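You operate a simulated robot arm through the tools that you are given. There is no shell and no other tool.

You run a simulated two-armed robot. Do the job below in one go: nothing can be reset, and whatever is moved stays where it is left.

## Task
Adjust the brake rig till its display says good, then try the brake.
Fine: green lever off to adjust, on to try the teal wheel. Where these are worked on the way, their far stop is far enough and under half their travel is too little: green lever.

Only the result counts: the job must be done as asked and must still hold three seconds after the hand-in. Knocking over, shifting, dropping, spilling or breaking anything else fails it.

## Robot
Two 7-joint arms with fingered hands on one trunk that stands fixed in place. Base frame: the origin is at the foot of the trunk, x ahead of it, y to its left, z up; the work surface is at about z = 880. Units: mm, degrees, N and s.
The left shoulder is at [30, 136, 1255], the right one opposite. Each reaches about 1253 mm from its shoulder. Payload 5 kg a hand.
The TCP of each hand is the grasp point between the finger pads, 42 mm short of the fingertips. In the tool frame z runs along the fingers and y along their closing line. The gripper opens to 208 mm; its body begins 119 mm behind the TCP. The gripper is a hand of 4 fingers: y runs from the thumb to the fingers, the wrist lies at [0, 0, -332] in the tool frame, and closing takes about 1.5 s.
Orientation is told as [roll, pitch, yaw] about the base's x, y, z axes, in that order, counted from this pose: with the fingers straight down and closing along the base's y, the tool's x points along the base's -x, its y along +y and its z along -z.

## Interface
- The arms move only by the tool apply_moves. It takes "left_plan", "right_plan" or both (then of equal length, played together; a hand with none holds still); each is one flat list of numbers, 7 for each row, row after row: the shift along the base's x, y, z in mm, then the turn, a rotation vector about the base's x, y, z in degrees, then the opening, from 0 (shut) to 1 (fully open). In form: [x, y, z, rx, ry, rz, claw, x, y, z, rx, ry, rz, claw, ...]. A call has 1 to 20 rows; each row is the pose to reach, as a shift and turn from the pose commanded when the call began. Rows are played at 5 a second. More than 50 mm and 8.6 degrees between two rows, or a gripper value outside its range, and nothing of the call is played. A pose out of reach is approached as far as the arm can. The call stops where the force on the tool passes 80 N (or 10 N more than at its start, if that is more) or the arm is blocked; 0.2 s more then pass. The fingers move at their own pace (about 72 mm/s each) and stop on an object; they squeeze with about 27 N. The grip force told is the motor's: it shows also when the fingers shut on nothing. Time passes only in rows, and 0.2 s behind the last, so rows that repeat a pose let the fingers close. It gives the time, the measured TCP pose, the force on the tool (base axes), the opening and the grip force at its end, in the units of the frame above (readings bear some noise), with the torque about the TCP (base axes, N m) and any sound that the robot's microphone picked up.
- Cameras (640 x 400 px; columns grow to the right, rows downward): "scene" is now at [57.3, 27.7, 1980.8]; the picture's right is [0.22, -0.98, 0.00], its down [-0.73, -0.17, -0.67] and it looks along [0.65, 0.15, -0.74] (base axes); focal length 310 px, centre (320, 200). "left" rides on the left gripper at [-101, 0, -145] in its tool frame; the picture's right is [0.00, -1.00, 0.00], its down [0.82, 0.00, -0.57] and it looks along [0.57, 0.00, 0.82] (tool axes); focal length 261 px, centre (320, 200). "right" rides on the right gripper at [101, 0, -145] in its tool frame; the picture's right is [0.00, 1.00, 0.00], its down [-0.82, 0.00, -0.57] and it looks along [-0.57, 0.00, 0.82] (tool axes); focal length 261 px, centre (320, 200). There is no depth. A picture from a camera that has moved, and an enlarged one, comes with that camera's place and axes in the base frame and with its lens. The place of the scene camera against the robot may be out by one fixed shift of up to 18 mm in any direction.
- get_image(camera): a new picture of that camera. No time passes.
- lift_body(by): moves the trunk up (or, below 0, down) by that many mm; the arms and the scene camera ride with it, the base frame stays. It gives what a move gives, with no picture.
- grasp_type(shape, hand): the hand has 4 fingers and takes this shape, open, in about a second: jaw (thumb against the fingers, like two jaws); tri (thumb and two fingers); tip (a fingertip pinch); poke (one finger out to press); point (the index stretched); flat (the hand flat); cup (the hand cupped); fist (a fist). The gripper value then closes the fingers along that shape, each until it touches; the sizes above hold for jaw. It gives what a move gives, with no picture.
- aim_head(pan, tilt): turns the head with the scene camera to pan (to the left, within 143 degrees either way) and tilt (down, from -29 to 69), counted from straight ahead of the robot. It gives what a move gives.
- zoom(camera, box): a new picture of the part [left, top, right, bottom] of that camera's present view, enlarged. No time passes.
- hand_in(): hands the job in; it is judged then, once.

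Places have to be worked out from the pictures, the camera data and where the tool is seen. Open the grippers and draw the arms clear of the work before you hand the job in, unless the task says otherwise.

The tools are called after "Emit:" as a command line: name --argument value ..., lists and objects as JSON in quotes. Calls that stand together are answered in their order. apply_moves: Moves the arms, as the interface text tells. Its arguments: {"type":"object","properties":{"left_plan":{"type":"array","items":{"type":"number"}},"right_plan":{"type":"array","items":{"type":"number"}}},"required":[]} The other tools are called the same way: lift_body (by) moves the trunk up or down; grasp_type (shape, hand) gives the hand a shape; aim_head (pan, tilt) turns the head that bears the scene camera; get_image (camera) takes a picture; zoom (camera, box) takes an enlarged picture of a part of a camera's view; hand_in () hands the job in.

At the start:

```text
time: 0.0
left_tcp_pos: [560.8, 333.1, 1470.8]
left_tool_rot: [0.1, 0.1, 0.0]
left_contact_force: [0.0, -0.2, 0.1]
left_moment: [0.02, 0.01, 0.04]
left_grip_width: 207.9
left_gripper_force: 0.1
left_shape: jaw
right_tcp_pos: [716.5, -168.7, 1474.8]
right_tool_rot: [0.0, 0.0, 0.0]
right_contact_force: [-0.5, -1.2, 0.2]
right_moment: [-0.01, 0.02, -0.02]
right_grip_width: 207.8
right_gripper_force: 0.1
right_shape: jaw
trunk travel left (down, up): [-275.0, 215.0]
head pan, tilt (commanded): [12.8, 48.1]
```

scene: 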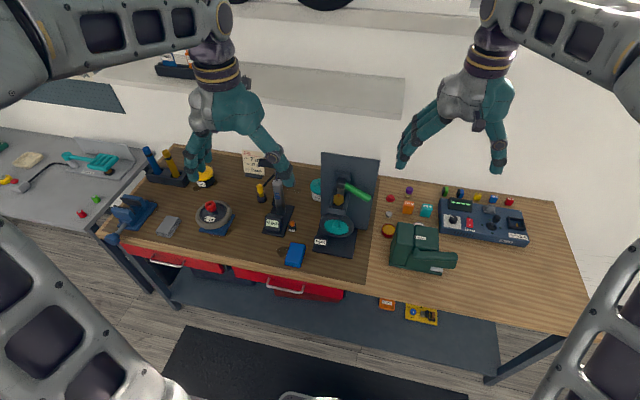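
right: 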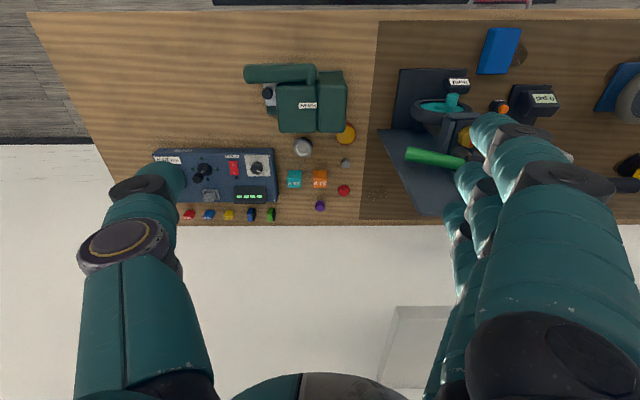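
left: 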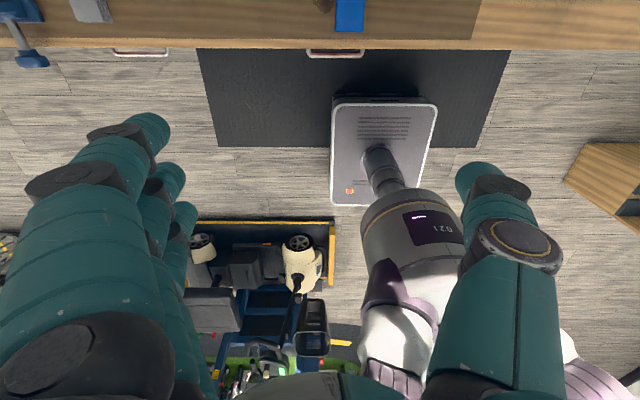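

The scene shows several rigs on the bench; the teal-wheel rig with a green lever is in the middle. I zoom in to read labels and notes.

Emit:
zoom --camera "scene" --box '[290, 140, 400, 260]'

Emit:
zoom --camera "scene" --box '[230, 140, 300, 200]'

Emit:
zoom --camera "scene" --box '[380, 180, 540, 280]'

Emit:
zoom --camera "scene" --box '[100, 140, 320, 280]'

Emit:
zoom --camera "right" --box '[360, 20, 580, 220]'

```text
3.33 times, centred on (345, 200) of scene
camera zoom: at [57.3, 27.7, 1980.8], right [0.22, -0.98, 0.0], down [-0.73, -0.17, -0.67], along [0.65, 0.15, -0.74], focal length 1035 px, centre (237, 200)
```

zoom: 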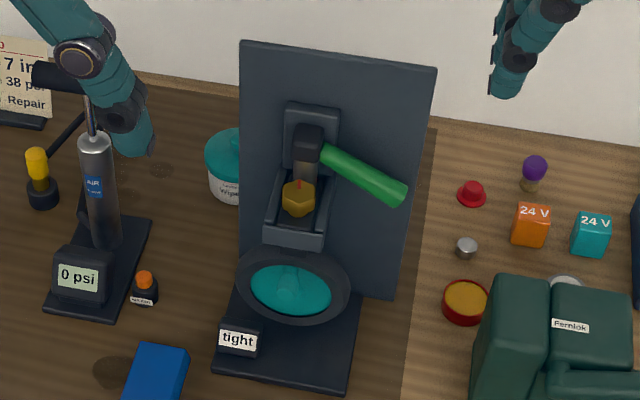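

```text
6.67 times, centred on (265, 170) of scene
camera zoom: at [57.3, 27.7, 1980.8], right [0.22, -0.98, 0.0], down [-0.73, -0.17, -0.67], along [0.65, 0.15, -0.74], focal length 2069 px, centre (687, 400)
```

zoom: 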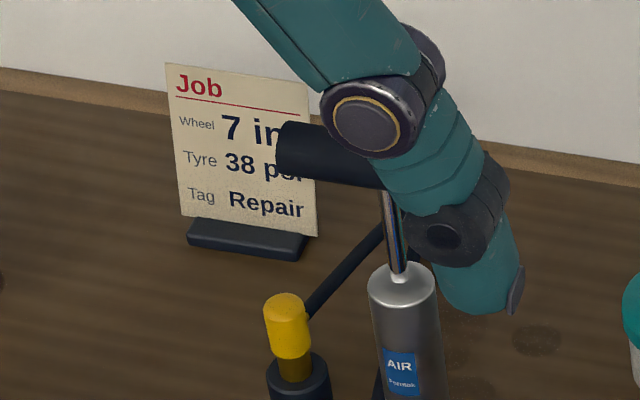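

```text
4.00 times, centred on (460, 230) of scene
camera zoom: at [57.3, 27.7, 1980.8], right [0.22, -0.98, 0.0], down [-0.73, -0.17, -0.67], along [0.65, 0.15, -0.74], focal length 1242 px, centre (-240, 80)
```

zoom: 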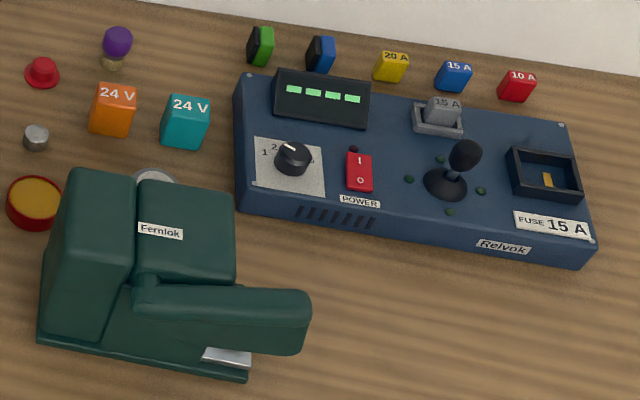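

```text
2.86 times, centred on (210, 210) of scene
camera zoom: at [57.3, 27.7, 1980.8], right [0.22, -0.98, 0.0], down [-0.73, -0.17, -0.67], along [0.65, 0.15, -0.74], focal length 887 px, centre (634, 171)
```

zoom: 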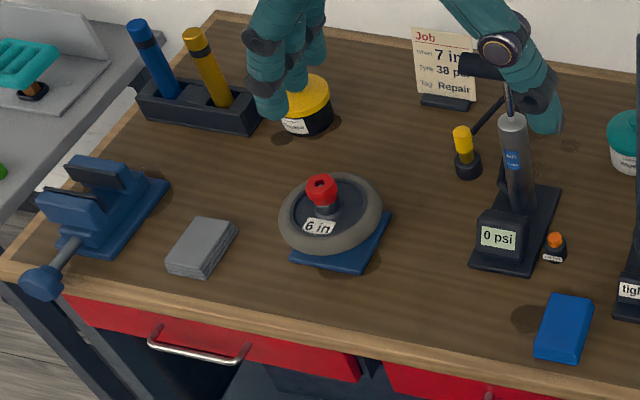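

```text
2.00 times, centred on (470, 120) of right
camera zoom: at [615.5, -167.8, 1620.7], right [0.0, 1.0, 0.0], down [0.82, 0.0, 0.57], along [0.57, 0.0, -0.82], focal length 521 px, centre (20, 360)
```

zoom: 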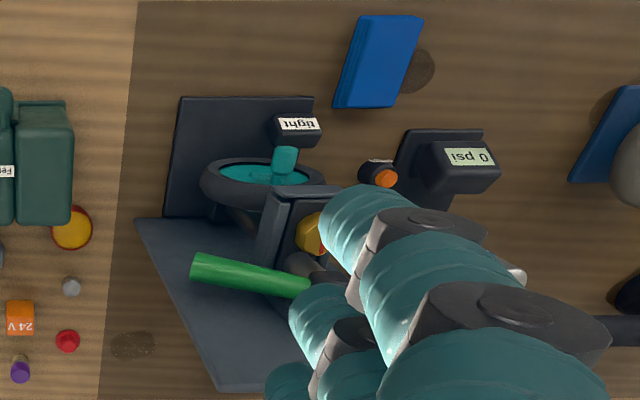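

The display on the brake rig says "tight"; a yellow hex adjuster, green lever on the panel (panel at about x≈890, y 12–215, up to z≈1285) and teal wheel below it. I bring the right hand's camera in front of the rig for a closer look, shifting the left hand outward for clearance.

Emit:
apply_moves --right_plan '[-20, 45, 0, 0, 0, 0, 1, -40, 90, 0, 0, 0, 0, 1, -60, 135, 0, 0, 0, 0, 1, -80, 180, 0, 0, 0, 0, 1, -90, 225, 0, 0, 0, 0, 1, -100, 260, 0, 0, 0, 0, 1]' --left_plan '[0, 40, 0, 0, 0, 0, 1, 0, 80, 0, 0, 0, 0, 1, 0, 120, 0, 0, 0, 0, 1, 0, 150, 0, 0, 0, 0, 1, 0, 150, 0, 0, 0, 0, 1, 0, 150, 0, 0, 0, 0, 1]'

Emit:
get_image --camera "right"

Emit:
get_image --camera "scene"

```text
time: 1.4
left_tcp_pos: [562.9, 484.5, 1470.9]
left_tool_rot: [-0.1, 0.0, 0.0]
left_contact_force: [-0.7, 1.7, 0.0]
left_moment: [-0.17, -0.06, -0.01]
left_grip_width: 207.7
left_gripper_force: 0.2
left_shape: jaw
right_tcp_pos: [616.9, 94.2, 1474.0]
right_tool_rot: [-0.1, 0.0, -0.1]
right_contact_force: [0.6, 0.7, -0.1]
right_moment: [-0.09, -0.01, 0.0]
right_grip_width: 207.9
right_gripper_force: 0.2
right_shape: jaw
trunk travel left (down, up): [-275.0, 215.0]
head pan, tilt (commanded): [12.8, 48.1]
```

```text
taken
camera right: at [516.0, 95.7, 1619.6], right [0.01, 1.0, 0.0], down [0.82, 0.0, 0.57], along [0.57, 0.0, -0.82], focal length 261 px, centre (320, 200)
```

right: 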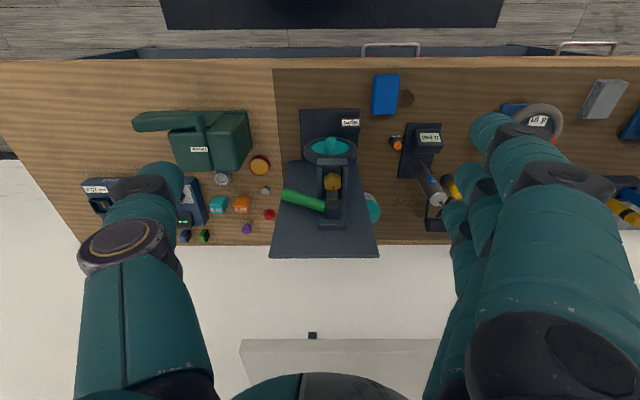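

```text
taken
camera scene: at [56.8, 30.2, 1980.7], right [0.22, -0.98, 0.0], down [-0.73, -0.17, -0.67], along [0.65, 0.15, -0.74], focal length 310 px, centre (320, 200)
```

scene: 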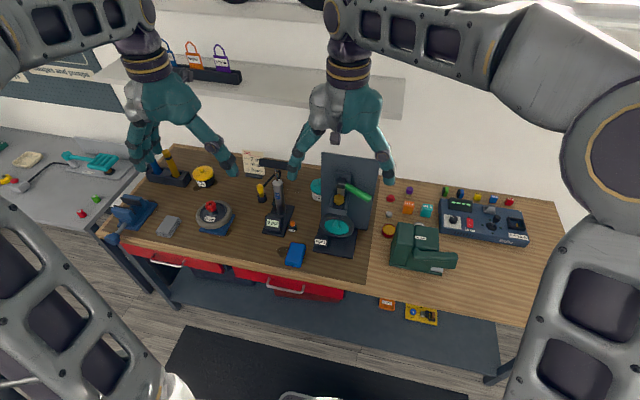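

Nice unobstructed view between the jaws. I zoom in on the rig from this camera.

Emit:
zoom --camera "right" --box '[260, 95, 400, 265]'

Emit:
zoom --camera "right" --box '[295, 110, 375, 160]'

Emit:
zoom --camera "scene" --box '[305, 145, 385, 255]'

Emit:
zoom --camera "scene" --box '[310, 170, 380, 214]'

```text
2.35 times, centred on (330, 180) of right
camera zoom: at [516.0, 95.7, 1619.6], right [0.01, 1.0, 0.0], down [0.82, 0.0, 0.57], along [0.57, 0.0, -0.82], focal length 613 px, centre (296, 247)
```

zoom: 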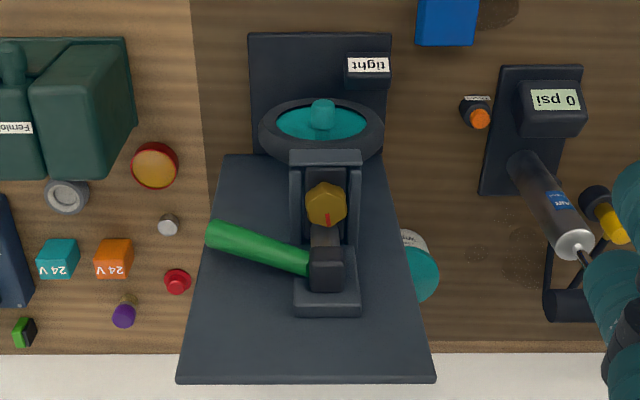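

```text
8.00 times, centred on (335, 135) of right
camera zoom: at [516.0, 95.7, 1619.6], right [0.01, 1.0, 0.0], down [0.82, 0.0, 0.57], along [0.57, 0.0, -0.82], focal length 2085 px, centre (200, 720)
```

zoom: 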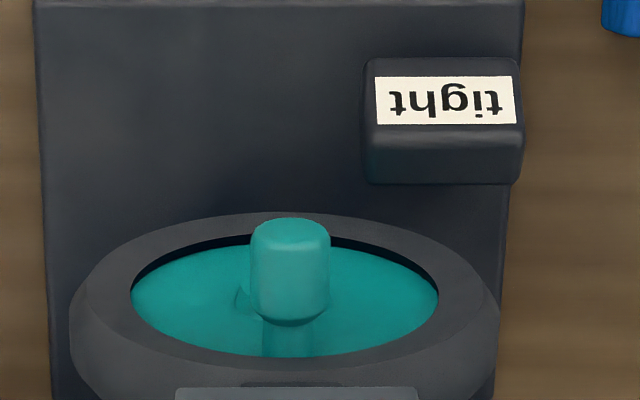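

```text
3.64 times, centred on (345, 200) of scene
camera zoom: at [56.8, 30.2, 1980.7], right [0.22, -0.98, 0.0], down [-0.73, -0.17, -0.67], along [0.65, 0.15, -0.74], focal length 1129 px, centre (229, 200)
```

zoom: 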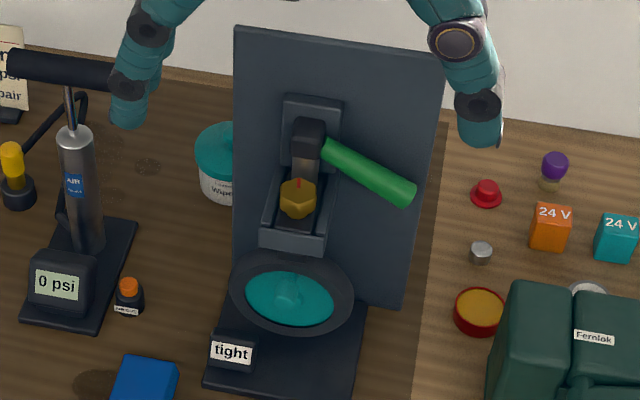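

```text
9.09 times, centred on (345, 192) of scene
camera zoom: at [56.8, 30.2, 1980.7], right [0.22, -0.98, 0.0], down [-0.73, -0.17, -0.67], along [0.65, 0.15, -0.74], focal length 2822 px, centre (93, 273)
```

zoom: 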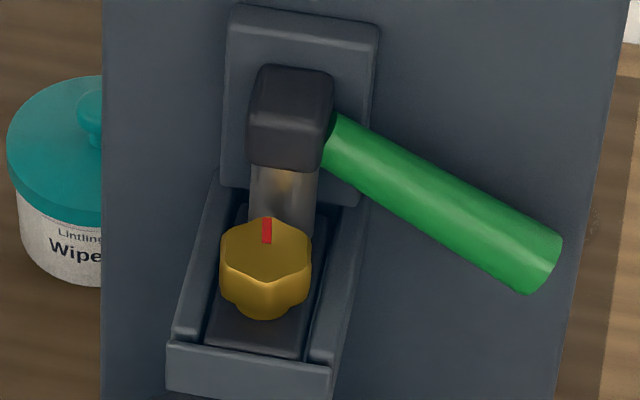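

From two views I place the wheel centre near [768,121,1040], the yellow knob top near [762,119,1205], lever hub near [794,118,1250] and lever tip near [830,20,1150]. I lower and tilt the right hand (still well in front of the rig) to get a closer, more frontal look.

Emit:
apply_moves --right_plan '[-10, 4, -45, 0, -5, 0, 1, -20, 8, -90, 0, -10, 0, 1, -25, 12, -135, 0, -15, 0, 1, -25, 16, -180, 0, -20, 0, 1, -25, 16, -220, 0, -25, 0, 1]'

Emit:
get_image --camera "right"

Emit:
zoom --camera "right" --box '[230, 60, 430, 320]'

```text
time: 2.6
left_tcp_pos: [562.7, 482.2, 1470.9]
left_tool_rot: [-0.2, 0.0, 0.0]
left_contact_force: [0.2, 0.4, -0.1]
left_moment: [-0.1, -0.03, -0.01]
left_grip_width: 208.0
left_gripper_force: 0.1
left_shape: jaw
right_tcp_pos: [592.1, 110.2, 1255.9]
right_tool_rot: [0.0, -25.1, 0.0]
right_contact_force: [0.5, 0.2, 0.8]
right_moment: [-0.02, 0.07, -0.06]
right_grip_width: 207.8
right_gripper_force: 0.1
right_shape: jaw
trunk travel left (down, up): [-275.0, 215.0]
head pan, tilt (commanded): [12.8, 48.1]
```

```text
taken
camera right: at [438.9, 110.3, 1345.6], right [0.0, 1.0, 0.0], down [0.5, 0.0, 0.87], along [0.87, 0.0, -0.5], focal length 261 px, centre (320, 200)
```

right: 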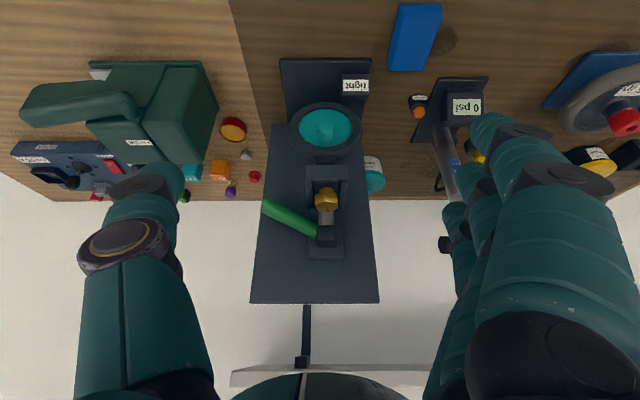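

```text
1.54 times, centred on (330, 190) of right
camera zoom: at [438.9, 110.3, 1345.6], right [0.0, 1.0, 0.0], down [0.5, 0.0, 0.87], along [0.87, 0.0, -0.5], focal length 401 px, centre (305, 215)
```

zoom: 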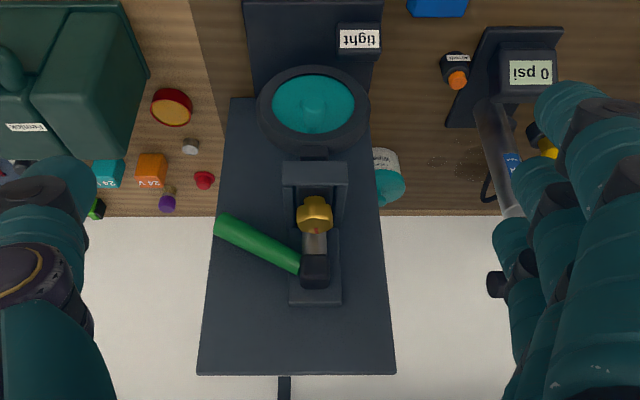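

Emit:
zoom --camera "right" --box '[280, 90, 380, 170]'

Emit:
zoom --camera "right" --box '[255, 150, 385, 270]'

```text
5.00 times, centred on (330, 130) of right
camera zoom: at [438.9, 110.3, 1345.6], right [0.0, 1.0, 0.0], down [0.5, 0.0, 0.87], along [0.87, 0.0, -0.5], focal length 1303 px, centre (270, 550)
```

zoom: 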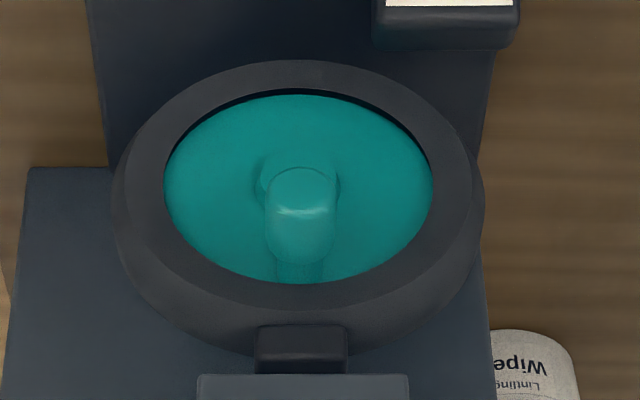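

```text
3.33 times, centred on (320, 210) of right
camera zoom: at [438.9, 110.3, 1345.6], right [0.0, 1.0, 0.0], down [0.5, 0.0, 0.87], along [0.87, 0.0, -0.5], focal length 869 px, centre (320, 167)
```

zoom: 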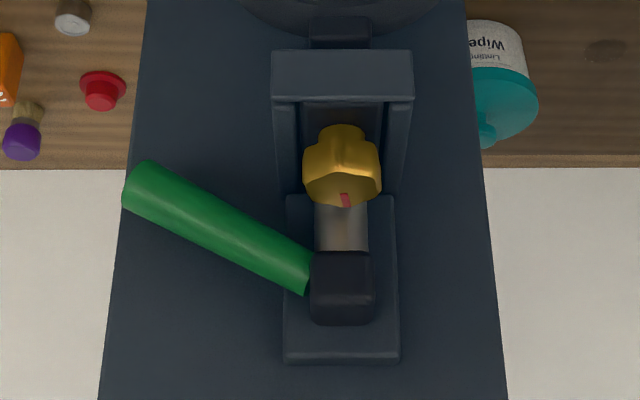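

The images show the brake pad (black block) sits under the tray above the wheel's ring; refined estimates: knob top ≈[800,121,1149], wheel centre ≈[788,122,989], crank peg tip ≈[750,121,1034], lever from hub ≈[848,115,1180] to tip ≈[854,13,1116]. I lower the camera to look level at the pad/ring gap to tell whether the lever is on or off.

Emit:
apply_moves --right_plan '[8, 0, -38, 0, -6, 0, 1, 16, 0, -76, 0, -12, 0, 1, 24, 0, -114, 0, -18, 0, 1, 32, 0, -152, 0, -24, 0, 1, 40, 0, -190, 0, -30, 0, 1]'

Emit:
get_image --camera "right"

Emit:
zoom --camera "right" --box '[250, 100, 410, 300]'

```text
time: 3.8
left_tcp_pos: [565.2, 481.6, 1469.2]
left_tool_rot: [0.0, 0.1, 0.1]
left_contact_force: [0.6, 0.3, -0.3]
left_moment: [0.04, 0.15, -0.01]
left_grip_width: 208.0
left_gripper_force: 0.0
left_shape: jaw
right_tcp_pos: [632.2, 110.4, 1063.5]
right_tool_rot: [0.2, -55.1, -0.2]
right_contact_force: [1.9, 0.8, 0.6]
right_moment: [-0.02, 0.15, -0.06]
right_grip_width: 207.7
right_gripper_force: 0.1
right_shape: jaw
trunk travel left (down, up): [-275.0, 215.0]
head pan, tilt (commanded): [12.8, 48.1]
```

```text
taken
camera right: at [456.6, 109.7, 1065.3], right [0.0, 1.0, 0.01], down [0.0, -0.01, 1.0], along [1.0, 0.0, 0.0], focal length 261 px, centre (320, 200)
```

right: 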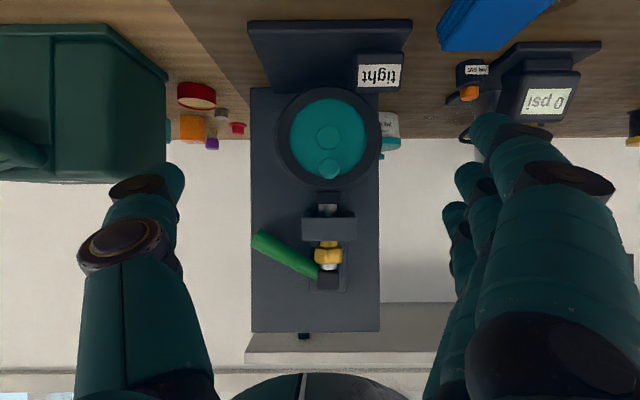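

```text
2.00 times, centred on (330, 200) of right
camera zoom: at [456.6, 109.7, 1065.3], right [0.0, 1.0, 0.01], down [0.0, -0.01, 1.0], along [1.0, 0.0, 0.0], focal length 521 px, centre (300, 200)
```

zoom: 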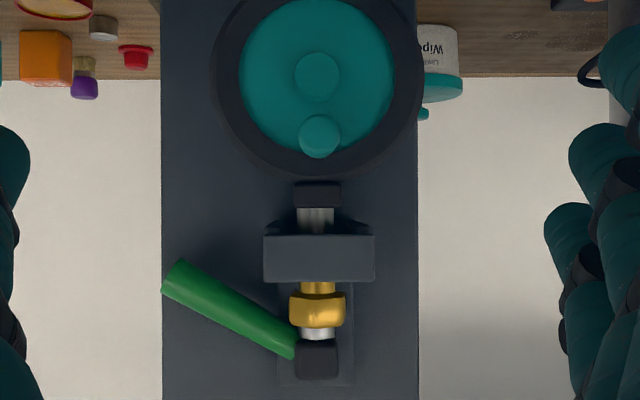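

Emit:
zoom --camera "right" --box '[295, 165, 365, 215]'

Emit:
zoom --camera "right" --box '[245, 205, 365, 305]'

Emit:
zoom --camera "right" --box '[270, 80, 390, 190]'

```text
8.00 times, centred on (330, 190) of right
camera zoom: at [456.6, 109.7, 1065.3], right [0.0, 1.0, 0.01], down [0.0, -0.01, 1.0], along [1.0, 0.0, 0.0], focal length 2085 px, centre (240, 280)
```

zoom: 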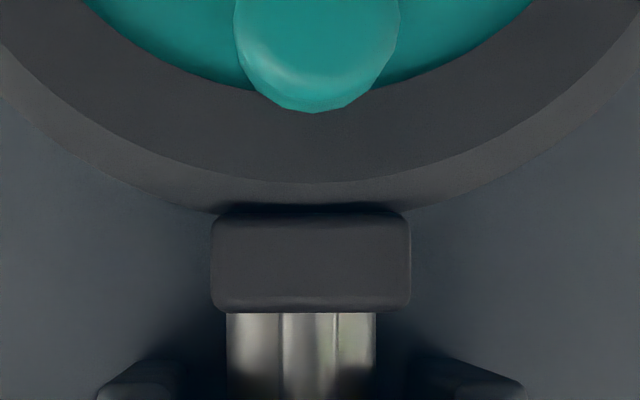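

```text
4.00 times, centred on (305, 255) of right
camera zoom: at [456.6, 109.7, 1065.3], right [0.0, 1.0, 0.01], down [0.0, -0.01, 1.0], along [1.0, 0.0, 0.0], focal length 1043 px, centre (380, -20)
```

zoom: 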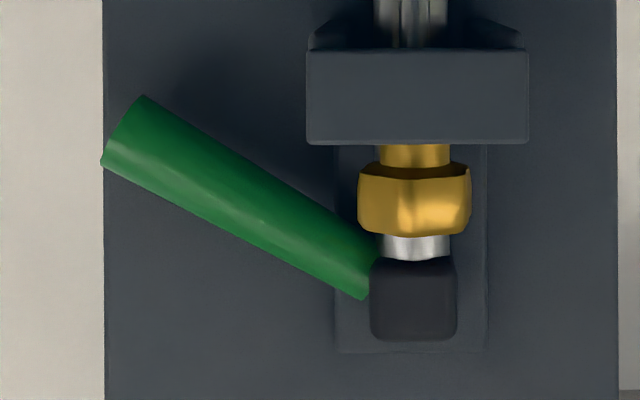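

```text
3.64 times, centred on (330, 135) of right
camera zoom: at [456.6, 109.7, 1065.3], right [0.0, 1.0, 0.01], down [0.0, -0.01, 1.0], along [1.0, 0.0, 0.0], focal length 948 px, centre (284, 436)
```

zoom: 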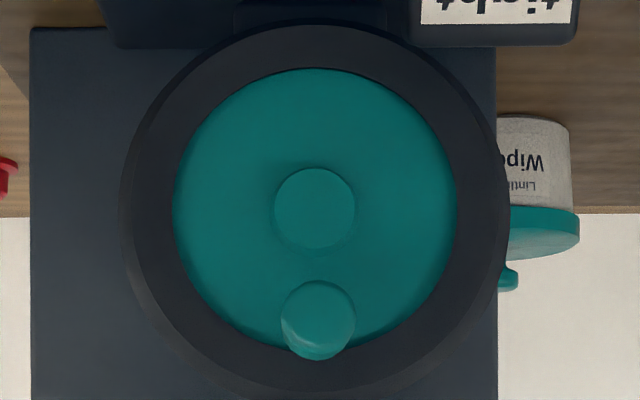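

The front view shows the yellow adjuster on a vertical spindle, the pad just above the wheel ring, and the lever hub near the panel with the handle lying almost parallel to the panel. I shape the right hand to "poke" in free space and look at where the finger ends up, keeping this reference view of the pad for comparison.

Emit:
grasp_type --shape "poke" --hand "right"

Emit:
get_image --camera "right"

Emit:
get_image --camera "scene"

```text
time: 4.7
left_tcp_pos: [562.8, 482.4, 1471.4]
left_tool_rot: [0.0, 0.0, 0.0]
left_contact_force: [0.8, 0.2, -0.4]
left_moment: [0.01, 0.03, -0.02]
left_grip_width: 208.2
left_gripper_force: 0.1
left_shape: jaw
right_tcp_pos: [631.6, 109.2, 1064.0]
right_tool_rot: [0.0, -54.9, 0.1]
right_contact_force: [-0.3, 0.8, -0.3]
right_moment: [0.0, 0.0, -0.01]
right_grip_width: 0.0
right_gripper_force: 0.1
right_shape: poke
trunk travel left (down, up): [-275.0, 215.0]
head pan, tilt (commanded): [12.8, 48.1]
```

```text
taken
camera right: at [454.8, 109.1, 1066.3], right [0.0, 1.0, 0.0], down [0.0, 0.0, 1.0], along [1.0, 0.0, 0.0], focal length 261 px, centre (320, 200)
```

right: 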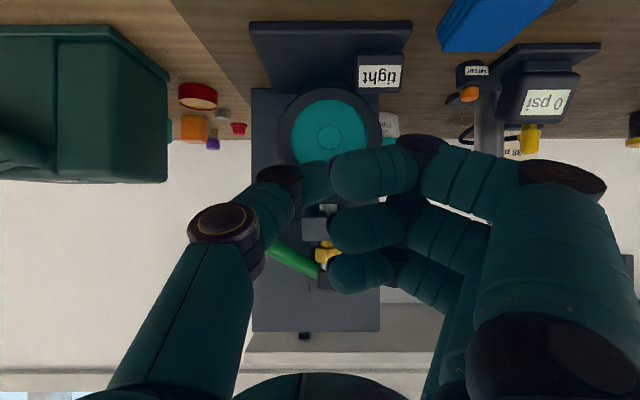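

```text
taken
camera scene: at [57.7, 28.1, 1980.7], right [0.22, -0.98, 0.0], down [-0.73, -0.17, -0.67], along [0.65, 0.15, -0.74], focal length 310 px, centre (320, 200)
```

scene: 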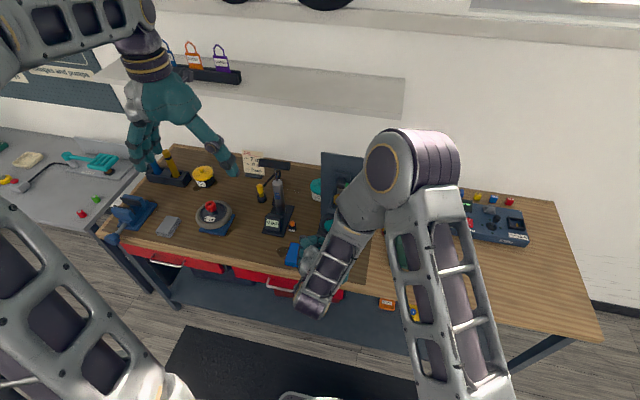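

Emit:
zoom --camera "right" --box '[180, 110, 500, 310]'

Emit:
zoom --camera "scene" --box '[270, 140, 430, 320]'

```text
2.00 times, centred on (340, 210) of right
camera zoom: at [454.8, 109.1, 1066.3], right [0.0, 1.0, 0.0], down [0.0, 0.0, 1.0], along [1.0, 0.0, 0.0], focal length 521 px, centre (280, 180)
```

zoom: 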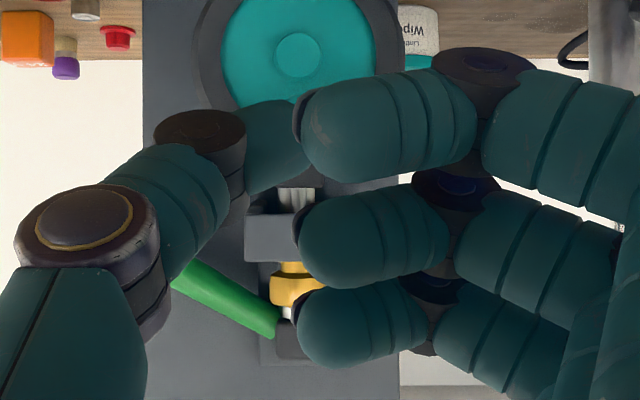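

```text
2.22 times, centred on (350, 230) of scene
camera zoom: at [57.7, 28.1, 1980.7], right [0.22, -0.98, 0.0], down [-0.73, -0.17, -0.67], along [0.65, 0.15, -0.74], focal length 690 px, centre (253, 133)
```

zoom: 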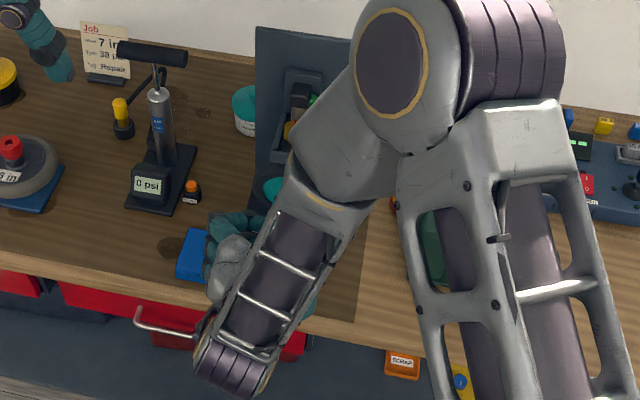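

Poke turned out to curl everything together. I check the "tip" and "point" shapes in free space on the right and left hands respectively to see which suits the knob and lever.

Emit:
grasp_type --shape "tip" --hand "right"

Emit:
get_image --camera "right"

Emit:
grasp_type --shape "point" --hand "left"

Emit:
get_image --camera "left"

Emit:
zoom --camera "scene" --box '[90, 20, 270, 200]'

```text
time: 5.6
left_tcp_pos: [562.5, 482.7, 1471.7]
left_tool_rot: [-0.2, 0.0, 0.0]
left_contact_force: [-0.4, 0.1, -0.5]
left_moment: [0.01, 0.03, 0.01]
left_grip_width: 207.9
left_gripper_force: 0.0
left_shape: jaw
right_tcp_pos: [631.9, 109.1, 1065.1]
right_tool_rot: [0.0, -54.9, 0.0]
right_contact_force: [-0.4, -0.3, 0.1]
right_moment: [-0.02, 0.01, 0.01]
right_grip_width: 208.1
right_gripper_force: 0.0
right_shape: tip
trunk travel left (down, up): [-275.0, 215.0]
head pan, tilt (commanded): [12.8, 48.1]
```

```text
taken
camera right: at [454.7, 109.0, 1066.4], right [0.0, 1.0, 0.0], down [0.0, 0.0, 1.0], along [1.0, 0.0, 0.0], focal length 261 px, centre (320, 200)
```

right: 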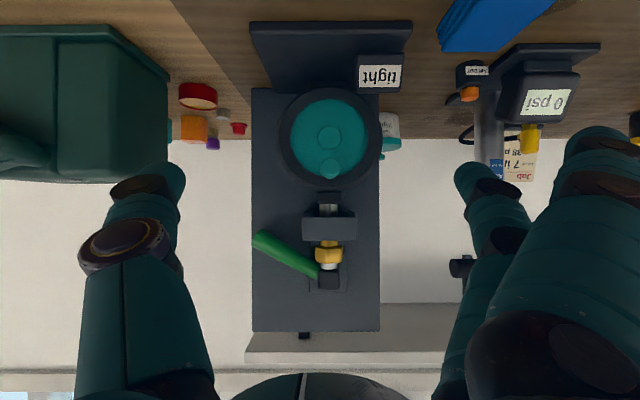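

```text
time: 6.5
left_tcp_pos: [563.4, 482.7, 1471.4]
left_tool_rot: [0.0, 0.0, 0.0]
left_contact_force: [-0.4, -0.4, -0.6]
left_moment: [0.02, -0.01, 0.01]
left_grip_width: 201.7
left_gripper_force: 0.0
left_shape: point
right_tcp_pos: [631.8, 107.2, 1065.4]
right_tool_rot: [0.0, -54.9, 0.0]
right_contact_force: [-0.2, 0.6, -0.1]
right_moment: [-0.02, 0.01, 0.0]
right_grip_width: 208.0
right_gripper_force: 0.1
right_shape: tip
trunk travel left (down, up): [-275.0, 215.0]
head pan, tilt (commanded): [12.8, 48.1]
```

```text
taken
camera left: at [662.2, 481.2, 1616.7], right [0.0, -1.0, 0.0], down [-0.82, 0.0, 0.57], along [-0.57, 0.0, -0.82], focal length 261 px, centre (320, 200)
```

left: 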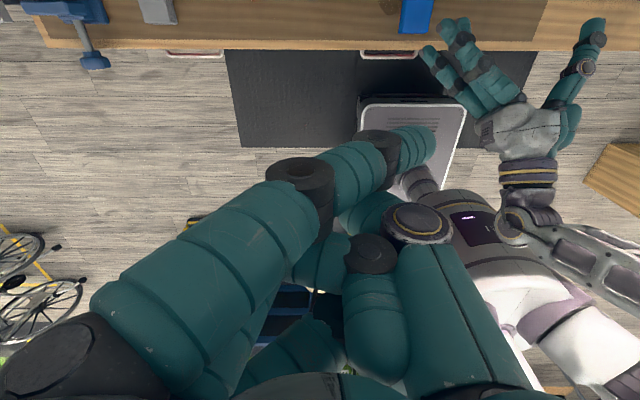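

```text
2.22 times, centred on (180, 110) of scene
camera zoom: at [57.3, 27.8, 1980.8], right [0.22, -0.98, 0.0], down [-0.73, -0.17, -0.67], along [0.65, 0.15, -0.74], focal length 690 px, centre (631, 400)
```

zoom: 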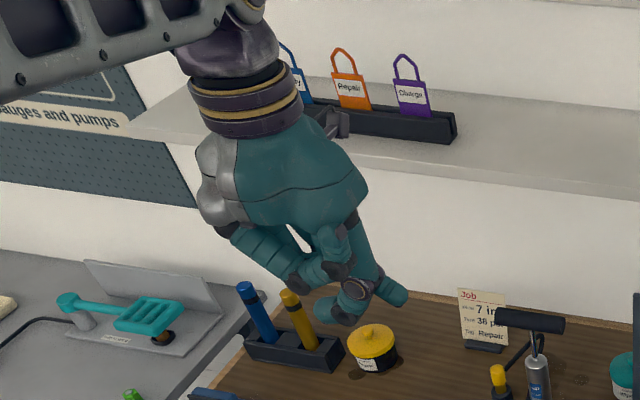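

"Jaw" remains the most predictable shape. The lever is on the right side, so I'll use the right hand with fingers pointing forward to straddle the handle: first level the fingers and shift right, in front of the rig, then roll the hand.

Emit:
grasp_type --shape "jaw" --hand "right"

Emit:
apply_moves --right_plan '[0, -17, 13, 0, -7, 0, 0.8, 0, -34, 26, 0, -14, 0, 0.7, 0, -51, 39, 0, -21, 0, 0.6, 0, -68, 52, 0, -28, 0, 0.5, 0, -85, 65, 0, -35, 0, 0.45]'

Emit:
apply_moves --right_plan '[0, 0, 0, -7.5, 0, 0, 0.45, 0, 0, 0, -15, 0, 0, 0.45, 0, 0, 0, -22.5, 0, 0, 0.45, 0, 0, 0, -30, 0, 0, 0.45, 0, 0, 0, -37.5, 0, 0, 0.45, 0, 0, 0, -45, 0, 0, 0.45, 0, 0, 0, -52.5, 0, 0, 0.45, 0, 0, 0, -60, 0, 0, 0.45]'

Emit:
get_image --camera "right"

Emit:
get_image --camera "scene"

```text
time: 7.4
left_tcp_pos: [563.0, 481.8, 1470.6]
left_tool_rot: [-0.1, 0.0, 0.0]
left_contact_force: [0.0, -0.4, -0.3]
left_moment: [-0.06, 0.02, 0.02]
left_grip_width: 201.8
left_gripper_force: 0.1
left_shape: point
right_tcp_pos: [631.9, 107.7, 1065.3]
right_tool_rot: [0.0, -55.0, 0.0]
right_contact_force: [0.5, -0.7, -0.2]
right_moment: [0.01, -0.01, 0.0]
right_grip_width: 207.8
right_gripper_force: 0.1
right_shape: jaw
trunk travel left (down, up): [-275.0, 215.0]
head pan, tilt (commanded): [12.8, 48.1]
```

```text
time: 8.6
left_tcp_pos: [563.6, 481.7, 1471.1]
left_tool_rot: [0.0, -0.1, 0.0]
left_contact_force: [0.5, 1.1, -0.2]
left_moment: [0.09, 0.07, 0.01]
left_grip_width: 201.7
left_gripper_force: 0.1
left_shape: point
right_tcp_pos: [630.6, 23.4, 1129.5]
right_tool_rot: [158.5, -89.9, -158.4]
right_contact_force: [0.1, -0.4, -0.3]
right_moment: [0.04, 0.06, 0.0]
right_grip_width: 94.5
right_gripper_force: 0.1
right_shape: jaw
trunk travel left (down, up): [-275.0, 215.0]
head pan, tilt (commanded): [12.8, 48.1]
```

```text
time: 10.4
left_tcp_pos: [562.6, 482.5, 1471.0]
left_tool_rot: [0.0, 0.0, -0.1]
left_contact_force: [-0.7, 1.8, 0.0]
left_moment: [-0.02, -0.02, 0.02]
left_grip_width: 201.6
left_gripper_force: 0.1
left_shape: point
right_tcp_pos: [629.5, 23.9, 1130.8]
right_tool_rot: [-90.0, -30.0, 90.0]
right_contact_force: [-0.3, 0.7, 0.8]
right_moment: [0.03, 0.01, -0.02]
right_grip_width: 94.4
right_gripper_force: 0.2
right_shape: jaw
trunk travel left (down, up): [-275.0, 215.0]
head pan, tilt (commanded): [12.8, 48.1]
```

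```text
taken
camera right: at [486.3, -63.4, 1080.7], right [0.0, 0.5, -0.86], down [-0.57, 0.71, 0.41], along [0.82, 0.49, 0.29], focal length 261 px, centre (320, 200)
```

right: 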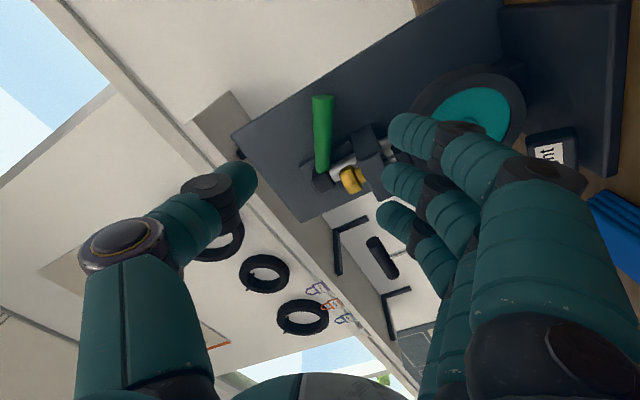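

```text
taken
camera scene: at [56.9, 28.4, 1980.8], right [0.22, -0.98, 0.0], down [-0.73, -0.17, -0.67], along [0.65, 0.15, -0.74], focal length 310 px, centre (320, 200)
```

scene: 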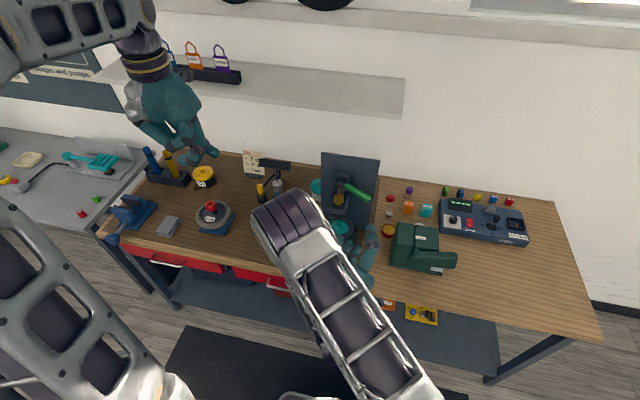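

Emit:
zoom --camera "right" --box '[280, 70, 540, 230]'

Emit:
zoom --camera "right" --box '[290, 85, 410, 205]'

```text
2.46 times, centred on (410, 150) of right
camera zoom: at [486.3, -63.4, 1080.7], right [0.0, 0.5, -0.86], down [-0.57, 0.71, 0.41], along [0.82, 0.49, 0.29], focal length 642 px, centre (98, 323)
```

zoom: 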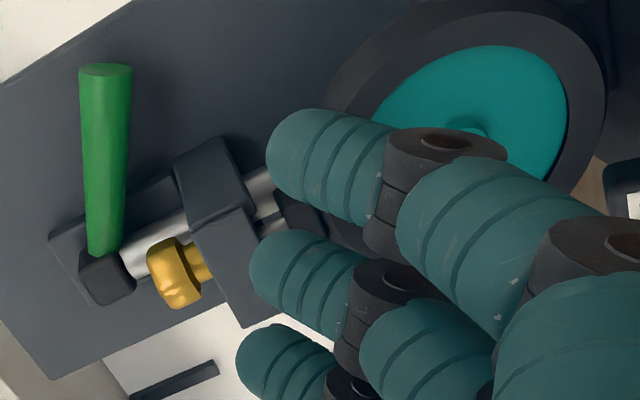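

```text
3.33 times, centred on (350, 145) of right
camera zoom: at [486.3, -63.4, 1080.7], right [0.0, 0.5, -0.86], down [-0.57, 0.71, 0.41], along [0.82, 0.49, 0.29], focal length 869 px, centre (220, 383)
```

zoom: 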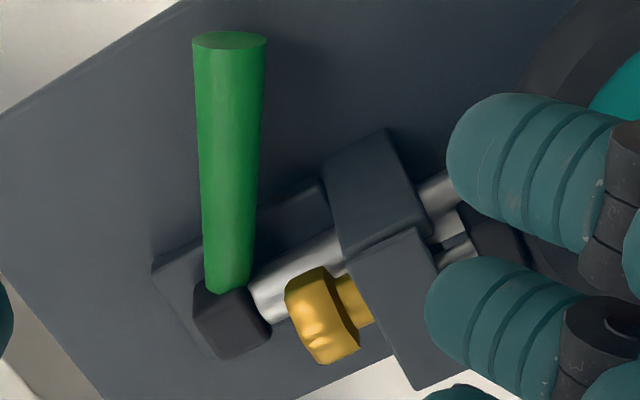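

The side view shows the lever's hub atop a silver shaft with the handle lying alongside the panel (axis ≈ [850, y, 1120–1176]). I advance the straddling jaw toward the handle near its free end.

Emit:
apply_moves --right_plan '[35, -6, -5, 0, 0, 0, 0.42, 70, -12, -10, 0, 0, 0, 0.42, 105, -12, -10, 0, 0, 0, 0.42, 140, -12, -10, 0, 0, 0, 0.42]'

Emit:
get_image --camera "right"

Emit:
zoom --camera "scene" --box '[290, 140, 450, 260]'

```text
time: 11.4
left_tcp_pos: [563.9, 481.3, 1469.3]
left_tool_rot: [0.1, 0.1, 0.0]
left_contact_force: [0.9, 0.7, -0.4]
left_moment: [0.09, 0.1, 0.05]
left_grip_width: 201.9
left_gripper_force: 0.0
left_shape: point
right_tcp_pos: [774.4, 12.2, 1119.1]
right_tool_rot: [-89.9, -30.0, 90.0]
right_contact_force: [-0.5, 0.0, -0.3]
right_moment: [0.04, -0.08, 0.04]
right_grip_width: 88.1
right_gripper_force: 0.1
right_shape: jaw
trunk travel left (down, up): [-275.0, 215.0]
head pan, tilt (commanded): [12.8, 48.1]
```

```text
taken
camera right: at [630.1, -74.7, 1069.3], right [0.0, 0.5, -0.86], down [-0.57, 0.71, 0.41], along [0.82, 0.49, 0.29], focal length 261 px, centre (320, 200)
```

right: 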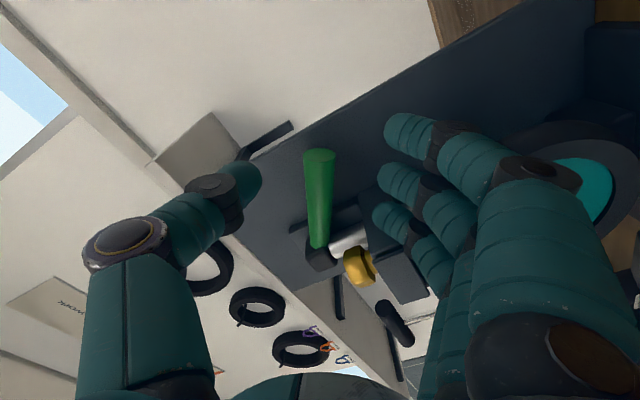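

```text
3.33 times, centred on (370, 200) of scene
camera zoom: at [58.8, 27.4, 1980.7], right [0.22, -0.98, 0.0], down [-0.73, -0.17, -0.67], along [0.65, 0.15, -0.75], focal length 1035 px, centre (153, 200)
```

zoom: 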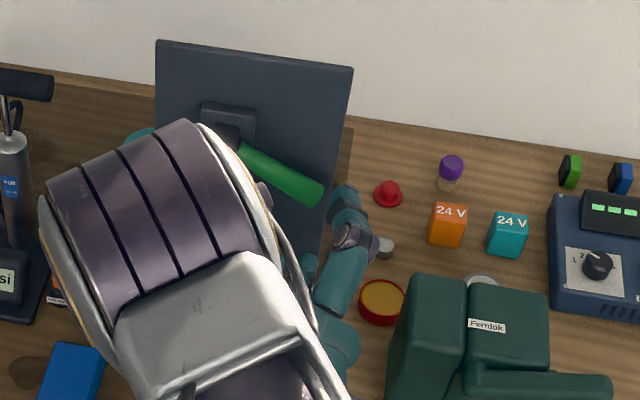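

The handle lies centered between thumb (above) and fingers (below). I advance 42 mm so the fingertips flank the handle.

Emit:
apply_moves --right_plan '[14, 0, 0, 0, 0, 0, 0.42, 28, 0, 0, 0, 0, 0, 0.42, 42, 0, 0, 0, 0, 0, 0.42]'

Emit:
get_image --camera "right"

```text
time: 12.2
left_tcp_pos: [563.7, 481.2, 1469.7]
left_tool_rot: [0.0, 0.0, 0.1]
left_contact_force: [0.6, 0.3, -0.2]
left_moment: [0.1, 0.06, 0.0]
left_grip_width: 201.7
left_gripper_force: 0.1
left_shape: point
right_tcp_pos: [816.3, 10.1, 1120.6]
right_tool_rot: [-89.9, -30.0, 89.8]
right_contact_force: [0.2, -0.1, 0.0]
right_moment: [-0.03, -0.04, 0.02]
right_grip_width: 87.9
right_gripper_force: 0.0
right_shape: jaw
trunk travel left (down, up): [-275.0, 215.0]
head pan, tilt (commanded): [12.8, 48.1]
```

```text
taken
camera right: at [670.3, -76.5, 1070.2], right [0.0, 0.5, -0.86], down [-0.57, 0.71, 0.41], along [0.82, 0.49, 0.29], focal length 261 px, centre (320, 200)
```

right: 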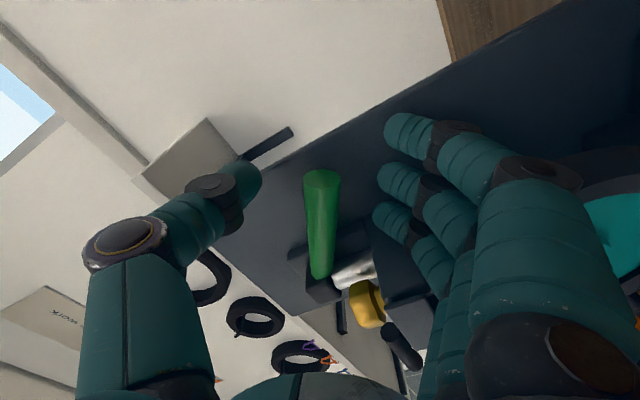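

No contact yet. I narrow the jaw loosely around the handle (about 42 mm opening) so I can push it either way.

Emit:
apply_moves --right_plan '[4, 0, 0, 0, 0, 0, 0.3, 4, 0, 0, 0, 0, 0, 0.2, 4, 0, 0, 0, 0, 0, 0.2, 4, 0, 0, 0, 0, 0, 0.2]'

Emit:
get_image --camera "right"

```text
time: 13.2
left_tcp_pos: [562.2, 481.8, 1470.7]
left_tool_rot: [0.0, 0.0, 0.0]
left_contact_force: [0.0, 0.5, 0.1]
left_moment: [0.05, 0.06, -0.02]
left_grip_width: 201.7
left_gripper_force: 0.0
left_shape: point
right_tcp_pos: [818.3, 11.2, 1120.5]
right_tool_rot: [-90.1, -30.0, 90.0]
right_contact_force: [0.1, -0.4, 0.0]
right_moment: [-0.02, -0.01, -0.03]
right_grip_width: 42.3
right_gripper_force: 0.1
right_shape: jaw
trunk travel left (down, up): [-275.0, 215.0]
head pan, tilt (commanded): [12.8, 48.1]
```

```text
taken
camera right: at [673.1, -76.2, 1070.3], right [0.0, 0.5, -0.86], down [-0.57, 0.71, 0.41], along [0.82, 0.49, 0.29], focal length 261 px, centre (320, 200)
```

right: 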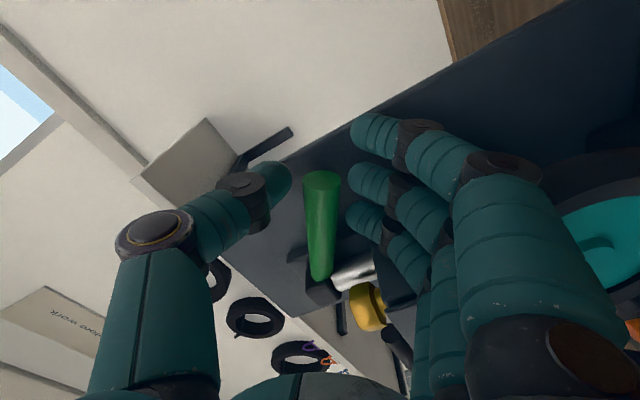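

Loose hold looks right. Now a gentle test upward, perpendicular to the handle, in small steps.

Emit:
apply_moves --right_plan '[0, -2, 3.5, 0, 0, 0, 0.2, 0, -4, 7, 0, 0, 0, 0.2, 0, -5, 9, 0, 0, 0, 0.2, 0, -6, 11, 0, 0, 0, 0.2]'

Emit:
get_image --camera "right"

```text
time: 14.2
left_tcp_pos: [563.2, 481.2, 1470.3]
left_tool_rot: [0.0, -0.1, 0.0]
left_contact_force: [0.5, -0.4, -0.5]
left_moment: [0.06, 0.03, 0.02]
left_grip_width: 201.7
left_gripper_force: 0.0
left_shape: point
right_tcp_pos: [817.2, 5.7, 1131.4]
right_tool_rot: [-89.8, -30.0, 90.0]
right_contact_force: [-1.1, -0.2, -3.4]
right_moment: [-0.11, 0.09, 0.02]
right_grip_width: 42.4
right_gripper_force: 0.0
right_shape: jaw
trunk travel left (down, up): [-275.0, 215.0]
head pan, tilt (commanded): [12.8, 48.1]
```

```text
taken
camera right: at [672.0, -82.0, 1081.1], right [0.0, 0.5, -0.86], down [-0.57, 0.71, 0.41], along [0.82, 0.49, 0.29], focal length 261 px, centre (320, 200)
```

right: 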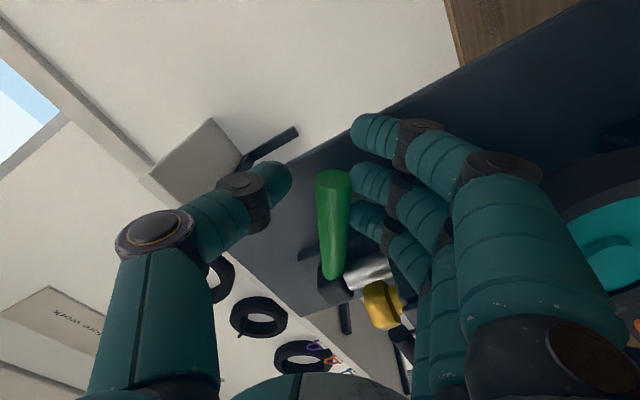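

Light contact (≈3.4 N). I keep pushing up another 12 mm in small steps to see if the lever follows.

Emit:
apply_moves --right_plan '[0, -1.5, 3, 0, 0, 0, 0.2, 0, -3, 6, 0, 0, 0, 0.2, 0, -4, 9, 0, 0, 0, 0.2, 0, -5, 12, 0, 0, 0, 0.2]'

Emit:
get_image --camera "right"

```text
time: 15.2
left_tcp_pos: [562.9, 481.7, 1471.3]
left_tool_rot: [0.0, 0.1, 0.0]
left_contact_force: [0.5, 0.1, 0.7]
left_moment: [0.07, 0.0, -0.01]
left_grip_width: 201.7
left_gripper_force: 0.0
left_shape: point
right_tcp_pos: [817.8, 0.0, 1143.3]
right_tool_rot: [-90.0, -30.0, 90.0]
right_contact_force: [-0.5, -1.0, -2.8]
right_moment: [-0.1, 0.06, 0.03]
right_grip_width: 42.7
right_gripper_force: 0.0
right_shape: jaw
trunk travel left (down, up): [-275.0, 215.0]
head pan, tilt (commanded): [12.8, 48.1]
```

```text
taken
camera right: at [672.4, -87.0, 1093.2], right [0.0, 0.5, -0.86], down [-0.57, 0.71, 0.41], along [0.82, 0.49, 0.29], focal length 261 px, centre (320, 200)
```

right: 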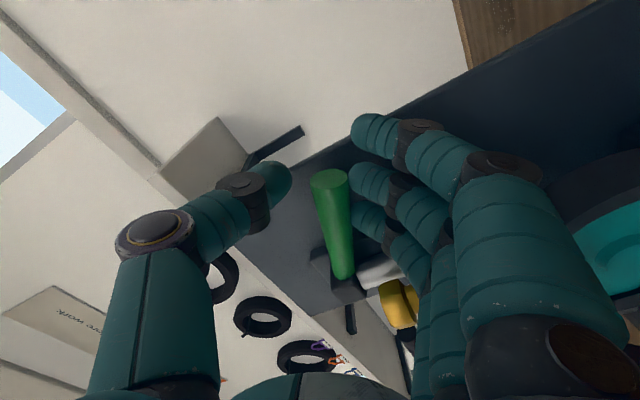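

The lever follows upward freely with about 3 N, so it pivots about the panel normal. I follow the arc around the hub, rolling the hand with it, 25° more.

Emit:
apply_moves --right_plan '[0, -2.8, 10.5, -5, 0, 0, 0.2, 0, -4.7, 21.2, -10, 0, 0, 0.2, 0, -5.6, 32, -15, 0, 0, 0.2, 0, -5.6, 42.8, -20, 0, 0, 0.2, 0, -4.6, 53.7, -25, 0, 0, 0.2]'

Emit:
get_image --camera "right"

Emit:
zoom --camera "scene" --box '[290, 140, 450, 260]'

```text
time: 16.4
left_tcp_pos: [562.6, 481.1, 1470.6]
left_tool_rot: [0.0, 0.0, 0.0]
left_contact_force: [-0.8, 0.7, 0.3]
left_moment: [0.02, -0.02, 0.01]
left_grip_width: 201.7
left_gripper_force: 0.0
left_shape: point
right_tcp_pos: [817.5, -6.0, 1196.6]
right_tool_rot: [-90.0, -5.0, 90.0]
right_contact_force: [0.3, -0.1, -1.2]
right_moment: [-0.09, -0.02, -0.01]
right_grip_width: 42.2
right_gripper_force: 0.0
right_shape: jaw
trunk travel left (down, up): [-275.0, 215.0]
head pan, tilt (commanded): [12.8, 48.1]
```

```text
taken
camera right: at [672.5, -105.6, 1188.6], right [0.0, 0.09, -1.0], down [-0.57, 0.82, 0.07], along [0.82, 0.57, 0.05], focal length 261 px, centre (320, 200)
```

right: 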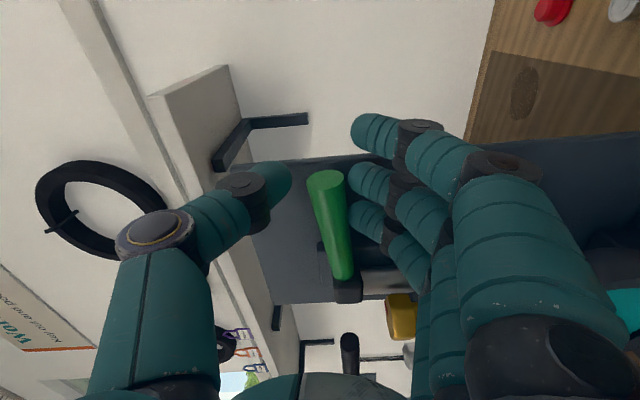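

```text
3.33 times, centred on (370, 200) of scene
camera zoom: at [56.9, 27.9, 1980.8], right [0.22, -0.98, 0.0], down [-0.73, -0.17, -0.67], along [0.65, 0.15, -0.74], focal length 1035 px, centre (153, 200)
```

zoom: 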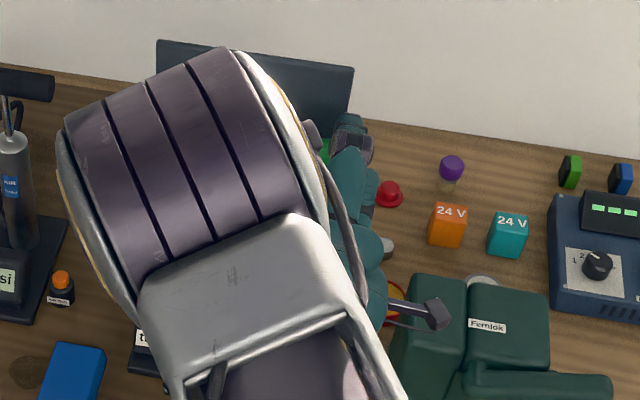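

The lever is about horizontal now and still free. I continue the arc another 25°.

Emit:
apply_moves --right_plan '[0, 1.9, 10.6, -5, 0, 0, 0.2, 0, 4.7, 21.1, -10, 0, 0, 0.2, 0, 8.5, 31.3, -15, 0, 0, 0.2, 0, 13.1, 41.1, -20, 0, 0, 0.2, 0, 18.5, 50.5, -25, 0, 0, 0.2]'

Emit:
get_image --camera "right"

```text
time: 17.6
left_tcp_pos: [563.1, 481.9, 1471.5]
left_tool_rot: [0.0, -0.1, 0.0]
left_contact_force: [-0.1, 1.1, -0.3]
left_moment: [-0.03, -0.02, 0.03]
left_grip_width: 201.4
left_gripper_force: 0.0
left_shape: point
right_tcp_pos: [816.4, 14.7, 1247.1]
right_tool_rot: [-90.0, 20.1, 90.0]
right_contact_force: [0.1, -0.5, -1.7]
right_moment: [-0.05, 0.04, -0.02]
right_grip_width: 42.4
right_gripper_force: 0.0
right_shape: jaw
trunk travel left (down, up): [-275.0, 215.0]
head pan, tilt (commanded): [12.8, 48.1]
```

```text
taken
camera right: at [672.1, -80.2, 1282.9], right [0.0, -0.34, -0.94], down [-0.57, 0.77, -0.28], along [0.82, 0.54, -0.19], focal length 261 px, centre (320, 200)
```

right: 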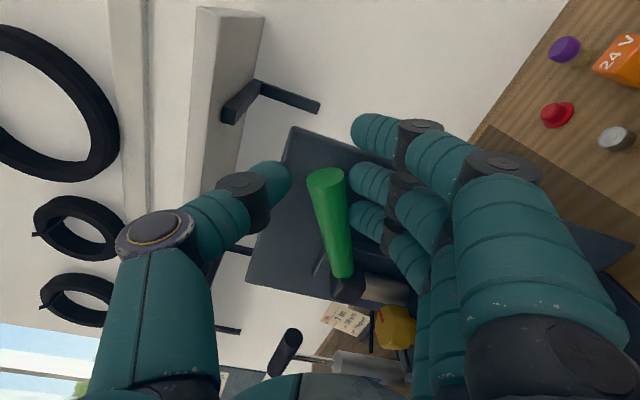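

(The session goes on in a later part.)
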